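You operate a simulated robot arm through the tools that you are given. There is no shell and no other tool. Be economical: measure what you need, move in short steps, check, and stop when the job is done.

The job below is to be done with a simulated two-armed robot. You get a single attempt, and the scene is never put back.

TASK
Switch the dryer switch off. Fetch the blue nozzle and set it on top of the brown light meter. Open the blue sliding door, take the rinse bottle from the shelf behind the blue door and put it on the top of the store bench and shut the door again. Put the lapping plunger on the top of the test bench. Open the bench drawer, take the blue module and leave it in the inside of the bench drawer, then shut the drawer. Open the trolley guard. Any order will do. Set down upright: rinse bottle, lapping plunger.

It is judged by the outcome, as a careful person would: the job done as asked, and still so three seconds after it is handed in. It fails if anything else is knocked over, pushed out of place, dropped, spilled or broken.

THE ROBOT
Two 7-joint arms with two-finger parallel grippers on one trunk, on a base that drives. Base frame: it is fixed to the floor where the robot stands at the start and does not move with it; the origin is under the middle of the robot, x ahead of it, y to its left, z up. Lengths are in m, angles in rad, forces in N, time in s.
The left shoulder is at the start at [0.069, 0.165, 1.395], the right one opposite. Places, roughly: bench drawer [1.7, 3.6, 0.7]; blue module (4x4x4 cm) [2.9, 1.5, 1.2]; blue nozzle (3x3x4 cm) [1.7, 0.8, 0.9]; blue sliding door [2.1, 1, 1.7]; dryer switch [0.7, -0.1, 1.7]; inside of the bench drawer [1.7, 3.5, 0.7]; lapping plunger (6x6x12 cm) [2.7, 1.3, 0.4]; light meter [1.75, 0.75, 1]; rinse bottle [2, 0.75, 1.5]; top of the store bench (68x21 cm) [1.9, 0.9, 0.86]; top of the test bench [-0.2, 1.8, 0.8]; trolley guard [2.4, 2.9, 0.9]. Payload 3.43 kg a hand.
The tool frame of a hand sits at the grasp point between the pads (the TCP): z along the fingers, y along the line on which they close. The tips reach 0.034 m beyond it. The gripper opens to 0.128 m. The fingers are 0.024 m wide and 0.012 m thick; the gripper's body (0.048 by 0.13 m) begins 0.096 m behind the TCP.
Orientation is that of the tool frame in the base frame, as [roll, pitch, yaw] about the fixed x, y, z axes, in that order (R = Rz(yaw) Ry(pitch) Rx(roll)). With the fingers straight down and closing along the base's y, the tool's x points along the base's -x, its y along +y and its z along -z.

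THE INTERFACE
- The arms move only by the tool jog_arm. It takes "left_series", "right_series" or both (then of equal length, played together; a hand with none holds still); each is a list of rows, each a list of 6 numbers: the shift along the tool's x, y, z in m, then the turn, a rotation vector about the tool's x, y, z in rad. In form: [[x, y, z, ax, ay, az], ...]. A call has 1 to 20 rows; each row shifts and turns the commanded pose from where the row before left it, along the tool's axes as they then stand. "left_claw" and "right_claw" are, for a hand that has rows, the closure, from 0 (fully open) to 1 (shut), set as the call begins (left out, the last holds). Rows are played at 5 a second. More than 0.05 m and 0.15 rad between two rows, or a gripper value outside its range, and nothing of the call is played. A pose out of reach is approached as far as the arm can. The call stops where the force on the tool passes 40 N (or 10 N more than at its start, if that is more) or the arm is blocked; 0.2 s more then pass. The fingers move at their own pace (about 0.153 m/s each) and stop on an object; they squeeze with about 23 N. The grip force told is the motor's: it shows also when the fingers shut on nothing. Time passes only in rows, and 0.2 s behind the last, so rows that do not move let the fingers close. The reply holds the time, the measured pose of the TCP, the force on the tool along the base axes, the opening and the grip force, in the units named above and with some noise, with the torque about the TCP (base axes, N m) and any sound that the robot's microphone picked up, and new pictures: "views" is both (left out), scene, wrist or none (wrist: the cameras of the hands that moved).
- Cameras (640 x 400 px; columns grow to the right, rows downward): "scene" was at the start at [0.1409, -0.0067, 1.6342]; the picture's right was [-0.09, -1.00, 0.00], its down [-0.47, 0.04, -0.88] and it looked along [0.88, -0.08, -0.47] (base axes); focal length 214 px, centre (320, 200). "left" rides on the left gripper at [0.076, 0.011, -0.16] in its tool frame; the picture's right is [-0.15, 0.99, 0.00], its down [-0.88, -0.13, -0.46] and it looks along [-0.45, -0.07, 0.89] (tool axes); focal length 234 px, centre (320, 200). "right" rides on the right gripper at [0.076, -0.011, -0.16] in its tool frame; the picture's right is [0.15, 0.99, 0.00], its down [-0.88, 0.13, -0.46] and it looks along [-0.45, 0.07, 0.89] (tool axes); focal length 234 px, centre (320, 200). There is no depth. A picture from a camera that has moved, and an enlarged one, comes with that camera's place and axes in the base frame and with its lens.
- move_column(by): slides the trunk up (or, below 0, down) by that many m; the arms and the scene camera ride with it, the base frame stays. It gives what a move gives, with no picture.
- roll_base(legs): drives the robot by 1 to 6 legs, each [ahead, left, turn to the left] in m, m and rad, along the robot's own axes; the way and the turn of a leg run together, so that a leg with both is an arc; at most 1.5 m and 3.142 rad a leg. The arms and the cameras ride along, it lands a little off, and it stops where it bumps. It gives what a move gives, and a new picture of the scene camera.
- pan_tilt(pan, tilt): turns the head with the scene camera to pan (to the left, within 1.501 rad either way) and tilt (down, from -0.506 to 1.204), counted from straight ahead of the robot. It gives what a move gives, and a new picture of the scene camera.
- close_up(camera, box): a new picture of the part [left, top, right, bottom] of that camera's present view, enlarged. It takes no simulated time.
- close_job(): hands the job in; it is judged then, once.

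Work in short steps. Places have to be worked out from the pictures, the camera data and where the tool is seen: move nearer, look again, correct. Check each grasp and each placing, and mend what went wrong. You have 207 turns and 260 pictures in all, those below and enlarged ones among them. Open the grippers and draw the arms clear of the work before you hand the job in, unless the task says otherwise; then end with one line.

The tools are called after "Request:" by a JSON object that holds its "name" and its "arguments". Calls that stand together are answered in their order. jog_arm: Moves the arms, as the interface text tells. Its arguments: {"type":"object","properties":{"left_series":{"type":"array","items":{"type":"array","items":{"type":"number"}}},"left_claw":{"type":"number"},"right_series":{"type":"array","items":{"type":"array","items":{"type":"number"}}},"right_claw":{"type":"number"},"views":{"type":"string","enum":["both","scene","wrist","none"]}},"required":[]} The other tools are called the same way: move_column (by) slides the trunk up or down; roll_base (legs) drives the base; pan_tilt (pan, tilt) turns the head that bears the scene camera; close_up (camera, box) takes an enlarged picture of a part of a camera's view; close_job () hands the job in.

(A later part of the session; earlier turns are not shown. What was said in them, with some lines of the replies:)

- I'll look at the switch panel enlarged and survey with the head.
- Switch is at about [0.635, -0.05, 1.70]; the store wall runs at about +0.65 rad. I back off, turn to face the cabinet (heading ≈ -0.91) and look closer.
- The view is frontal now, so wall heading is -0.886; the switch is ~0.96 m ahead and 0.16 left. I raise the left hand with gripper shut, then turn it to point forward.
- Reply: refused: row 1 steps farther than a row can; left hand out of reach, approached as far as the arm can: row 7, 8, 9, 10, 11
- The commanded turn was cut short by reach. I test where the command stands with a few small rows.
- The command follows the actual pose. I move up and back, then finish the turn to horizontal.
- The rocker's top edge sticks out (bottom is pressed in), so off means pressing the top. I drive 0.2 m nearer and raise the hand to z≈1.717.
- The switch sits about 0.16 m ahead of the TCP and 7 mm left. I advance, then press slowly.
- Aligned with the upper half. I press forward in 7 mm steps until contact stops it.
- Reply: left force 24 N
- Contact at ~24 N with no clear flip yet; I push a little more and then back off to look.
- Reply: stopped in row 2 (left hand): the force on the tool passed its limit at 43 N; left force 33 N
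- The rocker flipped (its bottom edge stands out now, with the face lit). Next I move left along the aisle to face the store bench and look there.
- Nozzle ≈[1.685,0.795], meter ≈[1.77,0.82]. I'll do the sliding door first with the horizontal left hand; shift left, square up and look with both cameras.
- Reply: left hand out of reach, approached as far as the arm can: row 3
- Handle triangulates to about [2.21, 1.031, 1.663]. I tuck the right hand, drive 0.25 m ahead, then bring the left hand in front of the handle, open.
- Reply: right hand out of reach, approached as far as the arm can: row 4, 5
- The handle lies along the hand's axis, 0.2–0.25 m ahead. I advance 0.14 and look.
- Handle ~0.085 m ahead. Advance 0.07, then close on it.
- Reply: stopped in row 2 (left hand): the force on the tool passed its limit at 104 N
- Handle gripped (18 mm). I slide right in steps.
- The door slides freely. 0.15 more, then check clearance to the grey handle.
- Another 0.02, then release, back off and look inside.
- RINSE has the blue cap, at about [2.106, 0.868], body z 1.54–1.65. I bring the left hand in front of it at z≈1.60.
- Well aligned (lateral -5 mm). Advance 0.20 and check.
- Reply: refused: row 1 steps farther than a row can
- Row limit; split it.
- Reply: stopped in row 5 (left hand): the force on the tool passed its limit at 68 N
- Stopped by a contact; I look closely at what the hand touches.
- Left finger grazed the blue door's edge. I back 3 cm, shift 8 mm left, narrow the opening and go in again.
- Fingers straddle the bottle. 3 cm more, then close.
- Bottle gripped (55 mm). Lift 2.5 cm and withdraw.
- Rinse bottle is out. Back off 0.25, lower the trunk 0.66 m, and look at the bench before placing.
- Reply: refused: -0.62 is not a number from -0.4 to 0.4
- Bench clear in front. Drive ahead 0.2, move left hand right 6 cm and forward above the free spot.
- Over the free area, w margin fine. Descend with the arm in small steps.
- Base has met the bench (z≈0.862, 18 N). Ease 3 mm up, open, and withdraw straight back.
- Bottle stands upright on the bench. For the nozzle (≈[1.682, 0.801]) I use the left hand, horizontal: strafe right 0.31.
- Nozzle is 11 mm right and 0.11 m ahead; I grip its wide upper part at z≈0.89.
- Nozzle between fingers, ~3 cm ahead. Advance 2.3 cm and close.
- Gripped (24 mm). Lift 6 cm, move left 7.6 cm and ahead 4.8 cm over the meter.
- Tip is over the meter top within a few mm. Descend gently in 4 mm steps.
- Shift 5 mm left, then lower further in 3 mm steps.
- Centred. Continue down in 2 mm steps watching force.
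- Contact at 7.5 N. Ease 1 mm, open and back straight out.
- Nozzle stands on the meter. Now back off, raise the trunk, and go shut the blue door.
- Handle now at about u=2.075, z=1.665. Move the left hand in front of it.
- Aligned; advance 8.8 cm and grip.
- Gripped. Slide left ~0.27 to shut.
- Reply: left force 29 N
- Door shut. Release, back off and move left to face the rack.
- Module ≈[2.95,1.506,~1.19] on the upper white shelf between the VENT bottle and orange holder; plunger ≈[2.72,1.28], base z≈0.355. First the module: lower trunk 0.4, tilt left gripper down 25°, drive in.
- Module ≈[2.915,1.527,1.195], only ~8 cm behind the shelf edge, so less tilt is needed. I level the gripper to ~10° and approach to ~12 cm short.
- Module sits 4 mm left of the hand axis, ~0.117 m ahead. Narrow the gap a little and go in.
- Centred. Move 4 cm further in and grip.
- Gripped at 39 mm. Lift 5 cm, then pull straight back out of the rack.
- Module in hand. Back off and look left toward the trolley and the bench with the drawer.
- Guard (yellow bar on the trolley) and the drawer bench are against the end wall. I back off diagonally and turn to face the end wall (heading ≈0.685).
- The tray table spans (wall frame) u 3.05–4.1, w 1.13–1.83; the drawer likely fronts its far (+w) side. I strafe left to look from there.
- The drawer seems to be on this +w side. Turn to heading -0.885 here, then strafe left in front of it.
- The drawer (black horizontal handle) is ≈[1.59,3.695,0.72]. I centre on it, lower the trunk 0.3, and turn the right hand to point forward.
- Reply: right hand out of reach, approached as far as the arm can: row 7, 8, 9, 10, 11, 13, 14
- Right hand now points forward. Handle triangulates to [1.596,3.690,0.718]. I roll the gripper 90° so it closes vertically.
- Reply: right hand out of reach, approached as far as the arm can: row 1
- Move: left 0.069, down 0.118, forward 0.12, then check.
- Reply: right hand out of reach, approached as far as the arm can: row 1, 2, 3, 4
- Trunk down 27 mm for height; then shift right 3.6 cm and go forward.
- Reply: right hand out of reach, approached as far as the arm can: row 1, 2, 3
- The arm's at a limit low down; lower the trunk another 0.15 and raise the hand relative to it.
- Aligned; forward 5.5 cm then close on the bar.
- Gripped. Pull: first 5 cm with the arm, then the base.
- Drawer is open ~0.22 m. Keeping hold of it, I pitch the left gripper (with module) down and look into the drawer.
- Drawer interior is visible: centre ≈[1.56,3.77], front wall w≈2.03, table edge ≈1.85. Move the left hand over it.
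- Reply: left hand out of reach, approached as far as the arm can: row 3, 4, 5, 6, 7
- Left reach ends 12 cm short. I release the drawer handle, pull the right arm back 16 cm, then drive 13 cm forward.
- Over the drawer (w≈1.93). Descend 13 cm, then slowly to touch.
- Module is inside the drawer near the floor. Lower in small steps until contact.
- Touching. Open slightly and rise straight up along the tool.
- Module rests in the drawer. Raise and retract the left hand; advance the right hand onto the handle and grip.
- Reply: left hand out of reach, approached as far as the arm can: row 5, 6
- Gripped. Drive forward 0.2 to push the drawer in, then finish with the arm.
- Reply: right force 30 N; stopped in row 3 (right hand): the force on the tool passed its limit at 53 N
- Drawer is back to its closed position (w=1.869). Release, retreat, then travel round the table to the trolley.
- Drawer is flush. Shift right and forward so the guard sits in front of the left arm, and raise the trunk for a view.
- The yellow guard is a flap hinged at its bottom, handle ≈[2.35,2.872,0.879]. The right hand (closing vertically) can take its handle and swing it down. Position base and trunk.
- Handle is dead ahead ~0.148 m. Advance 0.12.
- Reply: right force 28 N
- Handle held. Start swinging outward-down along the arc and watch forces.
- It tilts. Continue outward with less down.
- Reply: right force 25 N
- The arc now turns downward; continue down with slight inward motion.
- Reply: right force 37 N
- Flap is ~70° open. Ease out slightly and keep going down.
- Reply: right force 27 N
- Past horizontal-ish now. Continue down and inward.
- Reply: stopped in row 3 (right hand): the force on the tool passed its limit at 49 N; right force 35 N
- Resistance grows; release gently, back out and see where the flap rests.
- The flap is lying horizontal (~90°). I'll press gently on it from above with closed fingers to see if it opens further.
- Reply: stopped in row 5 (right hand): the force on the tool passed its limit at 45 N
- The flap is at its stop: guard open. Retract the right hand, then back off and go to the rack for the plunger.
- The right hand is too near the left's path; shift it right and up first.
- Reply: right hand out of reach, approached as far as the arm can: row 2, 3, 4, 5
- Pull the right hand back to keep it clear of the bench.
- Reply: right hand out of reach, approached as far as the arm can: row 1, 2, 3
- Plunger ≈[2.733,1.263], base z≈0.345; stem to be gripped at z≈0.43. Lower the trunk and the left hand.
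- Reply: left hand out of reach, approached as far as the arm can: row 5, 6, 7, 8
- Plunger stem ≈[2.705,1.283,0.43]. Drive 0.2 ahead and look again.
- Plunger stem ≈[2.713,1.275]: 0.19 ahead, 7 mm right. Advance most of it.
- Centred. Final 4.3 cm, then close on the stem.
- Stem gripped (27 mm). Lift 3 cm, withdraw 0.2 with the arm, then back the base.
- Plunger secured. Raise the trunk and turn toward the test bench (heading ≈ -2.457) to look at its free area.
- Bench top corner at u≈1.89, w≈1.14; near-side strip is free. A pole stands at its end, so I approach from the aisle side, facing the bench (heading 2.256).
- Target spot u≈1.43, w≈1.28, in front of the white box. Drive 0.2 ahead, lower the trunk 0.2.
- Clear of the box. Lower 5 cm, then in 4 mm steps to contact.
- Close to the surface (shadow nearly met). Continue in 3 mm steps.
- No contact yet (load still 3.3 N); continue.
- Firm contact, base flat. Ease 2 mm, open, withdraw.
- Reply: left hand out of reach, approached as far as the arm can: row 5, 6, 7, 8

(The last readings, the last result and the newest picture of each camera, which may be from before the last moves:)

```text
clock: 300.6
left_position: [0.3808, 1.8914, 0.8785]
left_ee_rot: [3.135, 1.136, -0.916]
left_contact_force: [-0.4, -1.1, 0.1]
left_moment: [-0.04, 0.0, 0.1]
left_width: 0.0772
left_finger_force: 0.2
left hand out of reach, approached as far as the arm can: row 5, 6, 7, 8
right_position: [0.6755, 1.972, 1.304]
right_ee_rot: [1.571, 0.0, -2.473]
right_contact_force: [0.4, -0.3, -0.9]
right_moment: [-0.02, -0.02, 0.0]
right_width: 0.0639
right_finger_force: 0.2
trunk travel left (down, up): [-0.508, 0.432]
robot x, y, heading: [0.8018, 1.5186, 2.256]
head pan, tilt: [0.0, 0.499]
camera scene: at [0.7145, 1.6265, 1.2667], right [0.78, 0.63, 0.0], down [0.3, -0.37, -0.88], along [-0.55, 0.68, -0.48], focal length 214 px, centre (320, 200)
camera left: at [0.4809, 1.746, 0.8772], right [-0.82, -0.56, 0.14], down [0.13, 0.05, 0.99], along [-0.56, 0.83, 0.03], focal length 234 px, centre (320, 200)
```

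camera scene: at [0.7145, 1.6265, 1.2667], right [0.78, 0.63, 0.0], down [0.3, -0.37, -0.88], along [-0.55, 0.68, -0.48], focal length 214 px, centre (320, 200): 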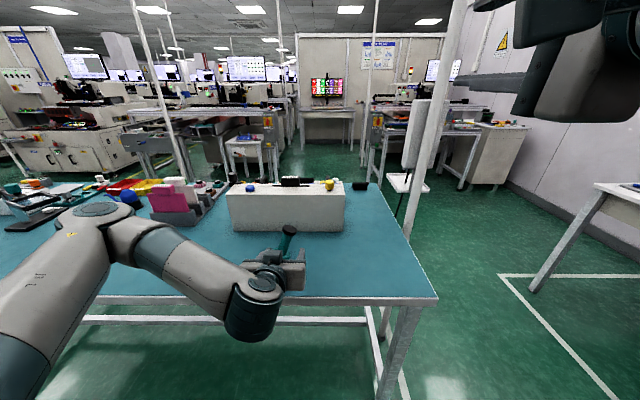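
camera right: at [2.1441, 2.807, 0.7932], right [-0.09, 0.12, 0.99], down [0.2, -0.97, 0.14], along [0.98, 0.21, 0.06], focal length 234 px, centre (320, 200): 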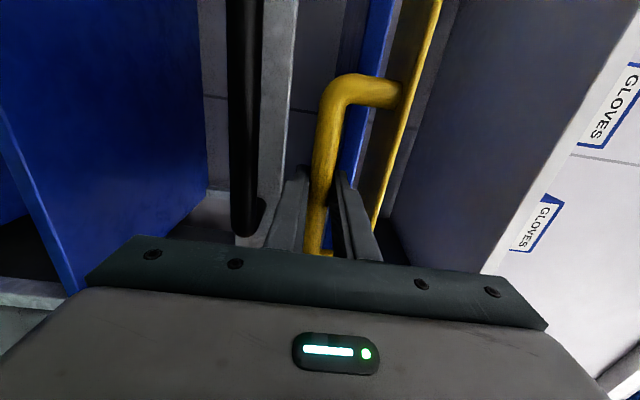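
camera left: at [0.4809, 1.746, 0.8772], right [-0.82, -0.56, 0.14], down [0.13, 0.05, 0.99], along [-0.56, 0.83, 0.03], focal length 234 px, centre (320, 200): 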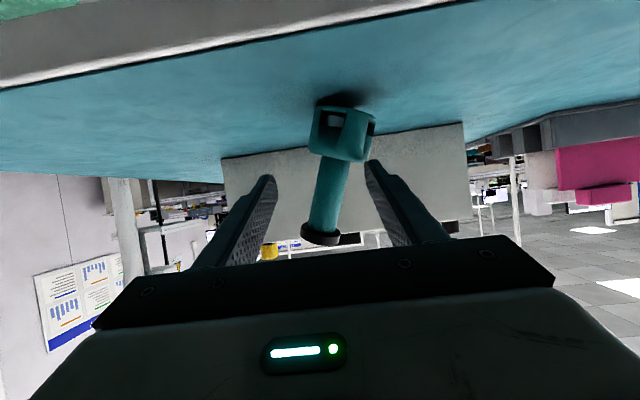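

The arm's reach limit made the hand drift 4.5 cm sideways, and a finger is tilting the plunger. I slowly retrace the path so it settles back upright.

Request:
{"name": "jog_arm", "arguments": {"left_series": [[-0.0003, 0.0045, 0.001, 0, 0, 0], [-0.0003, 0.0045, 0.001, 0, 0, 0], [-0.0005, 0.0045, 0.002, 0, 0, 0], [-0.0005, 0.0045, 0.002, 0, 0, 0], [-0.0005, 0.0045, 0.002, 0, 0, 0], [-0.0005, 0.004, 0.002, 0, 0, 0]], "views": "both"}}

```text
clock: 302.1
left_position: [0.3538, 1.8839, 0.8784]
left_ee_rot: [3.134, 1.135, -0.914]
left_contact_force: [-0.2, 0.0, 0.2]
left_moment: [0.0, 0.04, 0.01]
left_width: 0.0768
left_finger_force: 0.0
right_position: [0.6732, 1.9705, 1.3067]
right_ee_rot: [1.574, 0.0, -2.473]
right_contact_force: [-0.1, -0.6, -0.5]
right_moment: [-0.01, 0.03, 0.0]
right_width: 0.0638
right_finger_force: 0.1
trunk travel left (down, up): [-0.508, 0.432]
robot x, y, heading: [0.8009, 1.5173, 2.251]
head pan, tilt: [0.0, 0.499]
camera scene: at [0.7139, 1.626, 1.2667], right [0.78, 0.63, 0.0], down [0.3, -0.37, -0.88], along [-0.55, 0.68, -0.48], focal length 214 px, centre (320, 200)
camera left: at [0.4538, 1.7391, 0.8767], right [-0.82, -0.56, 0.14], down [0.13, 0.05, 0.99], along [-0.56, 0.83, 0.03], focal length 234 px, centre (320, 200)
```

scene: 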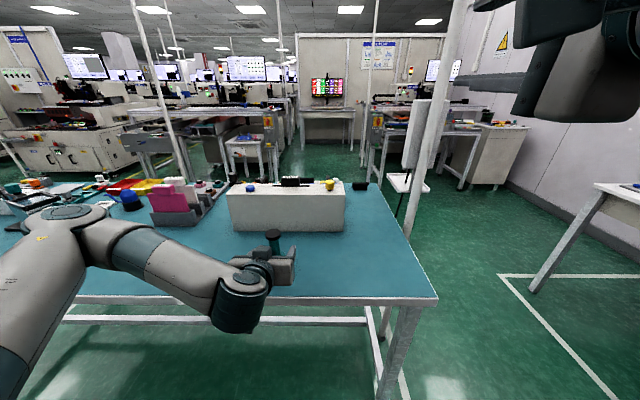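
left: 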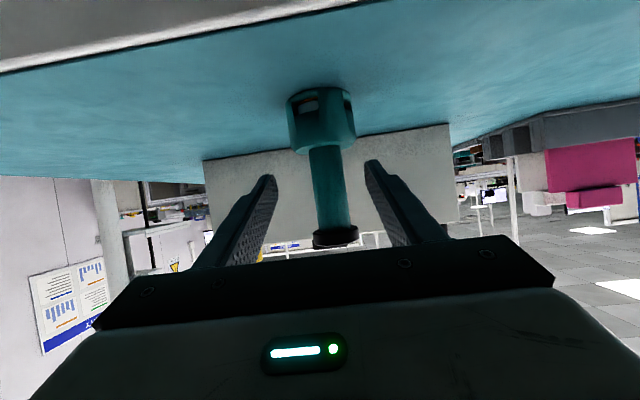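

It is upright again. Open wider, centre, then back out by driving the base straight back.

Request:
{"name": "jog_arm", "arguments": {"left_series": [[0, 0.003, 0, 0, 0, 0], [0, 0, 0, 0, 0, 0]], "left_claw": 0.1, "views": "wrist"}}

Request:
{"name": "roll_base", "arguments": {"legs": [[-0.25, 0, 0]]}}

```text
clock: 302.6
left_position: [0.3496, 1.8844, 0.8768]
left_ee_rot: [3.137, 1.136, -0.914]
left_contact_force: [-0.8, -0.7, 0.3]
left_moment: [0.01, -0.03, 0.02]
left_width: 0.1154
left_finger_force: 0.1
right_position: [0.6739, 1.9716, 1.3072]
right_ee_rot: [1.573, -0.002, -2.47]
right_contact_force: [0.0, 0.3, -0.1]
right_moment: [-0.03, -0.01, 0.01]
right_width: 0.0643
right_finger_force: 0.0
trunk travel left (down, up): [-0.508, 0.432]
robot x, y, heading: [0.8018, 1.5169, 2.255]
head pan, tilt: [0.0, 0.499]
camera left: at [0.4516, 1.7385, 0.8762], right [-0.82, -0.56, 0.14], down [0.13, 0.05, 0.99], along [-0.56, 0.83, 0.03], focal length 234 px, centre (320, 200)
```

left: 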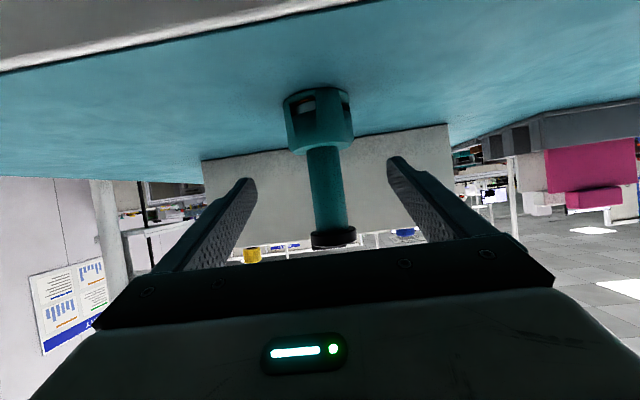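

```text
clock: 304.5
left_position: [0.5074, 1.6925, 0.878]
left_ee_rot: [3.139, 1.138, -0.915]
left_contact_force: [0.6, -0.1, 0.3]
left_moment: [0.04, 0.02, 0.0]
left_width: 0.1152
left_finger_force: 0.2
right_position: [0.8305, 1.7791, 1.306]
right_ee_rot: [1.57, 0.0, -2.475]
right_contact_force: [-0.2, 0.0, 0.5]
right_moment: [-0.02, -0.02, -0.02]
right_width: 0.0641
right_finger_force: 0.1
trunk travel left (down, up): [-0.508, 0.432]
robot x, y, heading: [0.9566, 1.3232, 2.252]
head pan, tilt: [0.0, 0.499]
camera scene: at [0.8702, 1.4339, 1.2668], right [0.78, 0.63, 0.0], down [0.3, -0.37, -0.88], along [-0.55, 0.68, -0.48], focal length 214 px, centre (320, 200)
```

scene: 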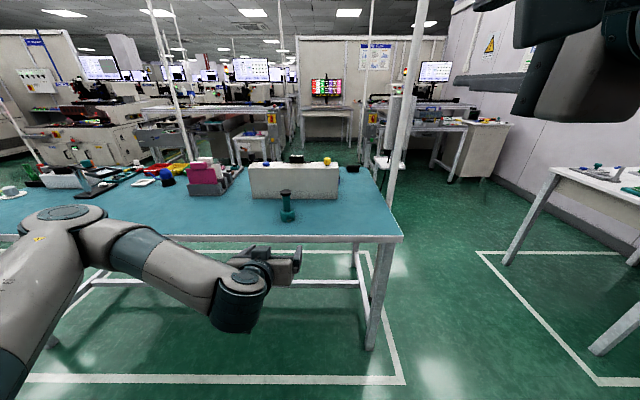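

Plunger stands upright on the test bench. Final check: turn round and inspect the switch, store bench and cupboard.

Request:
{"name": "roll_base", "arguments": {"legs": [[0, 0, 3.13]]}}

Request:
{"name": "pan_tilt", "arguments": {"pan": 0.0, "tilt": 0.1}}

Request:
{"name": "close_up", "arguments": {"camera": "scene", "box": [120, 120, 320, 300]}}

```text
clock: 312.1
left_position: [1.3889, 0.9365, 0.8766]
left_ee_rot: [3.137, 1.135, 2.178]
left_contact_force: [0.4, 0.1, -0.3]
left_moment: [0.0, 0.02, -0.01]
left_width: 0.1152
left_finger_force: 0.0
right_position: [1.0629, 0.864, 1.3072]
right_ee_rot: [1.573, 0.001, 0.62]
right_contact_force: [-0.3, 0.2, -0.5]
right_moment: [-0.04, 0.0, 0.02]
right_width: 0.0639
right_finger_force: 0.0
trunk travel left (down, up): [-0.508, 0.432]
robot x, y, heading: [0.9559, 1.3239, -0.939]
head pan, tilt: [0.0, 0.499]
camera scene: at [1.0419, 1.2107, 1.2667], right [-0.81, -0.59, 0.0], down [-0.28, 0.39, -0.88], along [0.52, -0.71, -0.48], focal length 214 px, centre (320, 200)
```

scene: 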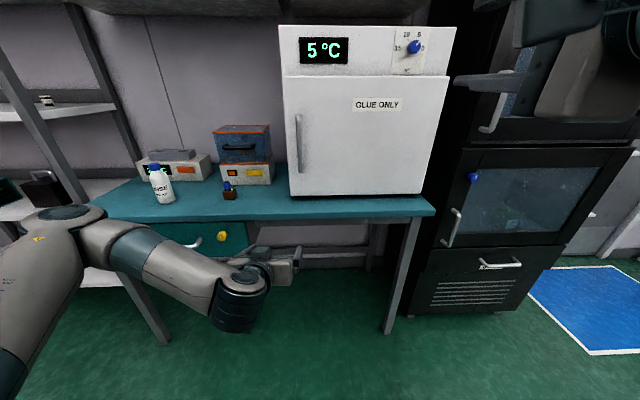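

```text
clock: 313.0
left_position: [1.3891, 0.9364, 0.8771]
left_ee_rot: [3.137, 1.134, 2.177]
left_contact_force: [-0.4, 1.2, 0.8]
left_moment: [-0.01, 0.0, 0.02]
left_width: 0.1152
left_finger_force: 0.0
right_position: [1.0629, 0.8647, 1.3058]
right_ee_rot: [1.573, -0.001, 0.622]
right_contact_force: [0.0, 0.4, -0.8]
right_moment: [0.03, 0.0, -0.02]
right_width: 0.064
right_finger_force: 0.1
trunk travel left (down, up): [-0.508, 0.432]
robot x, y, heading: [0.9579, 1.3254, -0.946]
head pan, tilt: [0.0, 0.099]
camera scene: at [1.0424, 1.2098, 1.3037], right [-0.81, -0.59, 0.0], down [-0.06, 0.08, -0.99], along [0.59, -0.8, -0.1], focal length 214 px, centre (320, 200)
```

scene: 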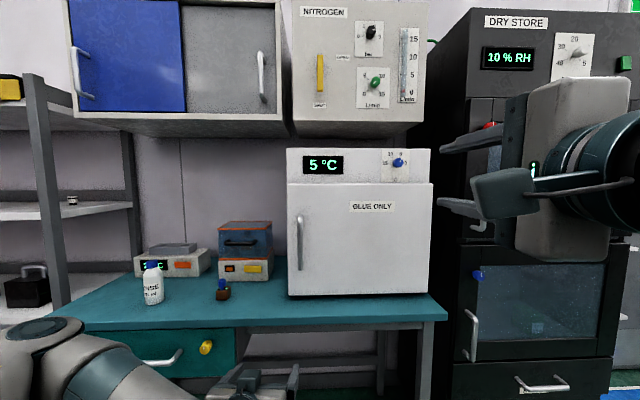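

```text
2.22 times, centred on (220, 210) of scene
camera zoom: at [1.0424, 1.2098, 1.3037], right [-0.81, -0.59, 0.0], down [-0.06, 0.08, -0.99], along [0.59, -0.8, -0.1], focal length 477 px, centre (542, 178)
```

zoom: 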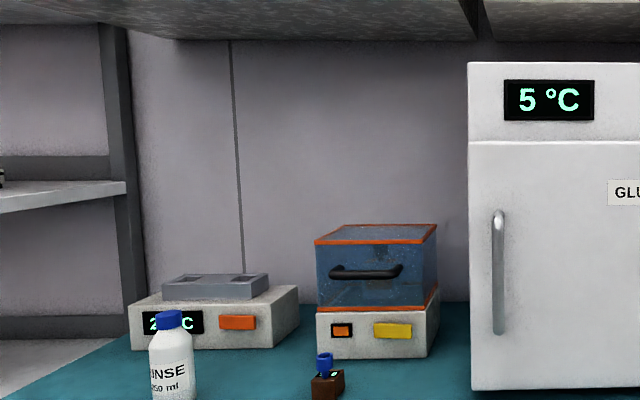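

Request:
{"name": "close_up", "arguments": {"camera": "scene", "box": [560, 30, 640, 80]}}

```text
8.00 times, centred on (600, 55) of scene
camera zoom: at [1.0424, 1.2098, 1.3037], right [-0.81, -0.59, 0.0], down [-0.06, 0.08, -0.99], along [0.59, -0.8, -0.1], focal length 1716 px, centre (-1920, 1360)
```

zoom: 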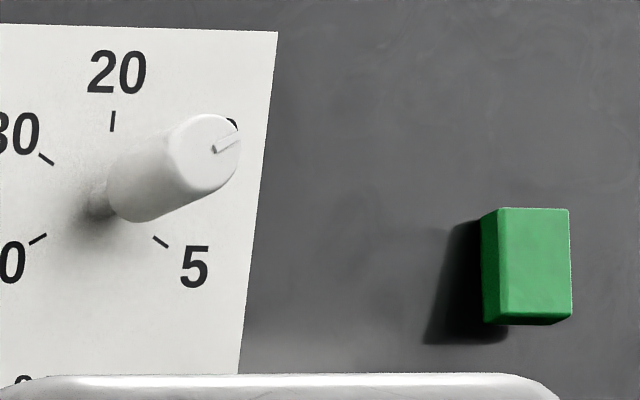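

The rocker stays with its top pressed in, the blue door is shut, and the bottle and nozzle stand as placed. Both grippers are open and clear of the work, so I hand the job in.

Request:
{"name": "close_job", "arguments": {}}

```text
The job is handed in.
```

All six tasks are done and the job is handed in; the one mishap was that the plunger was tipped while I let go of it, and it settled back upright on the test bench.
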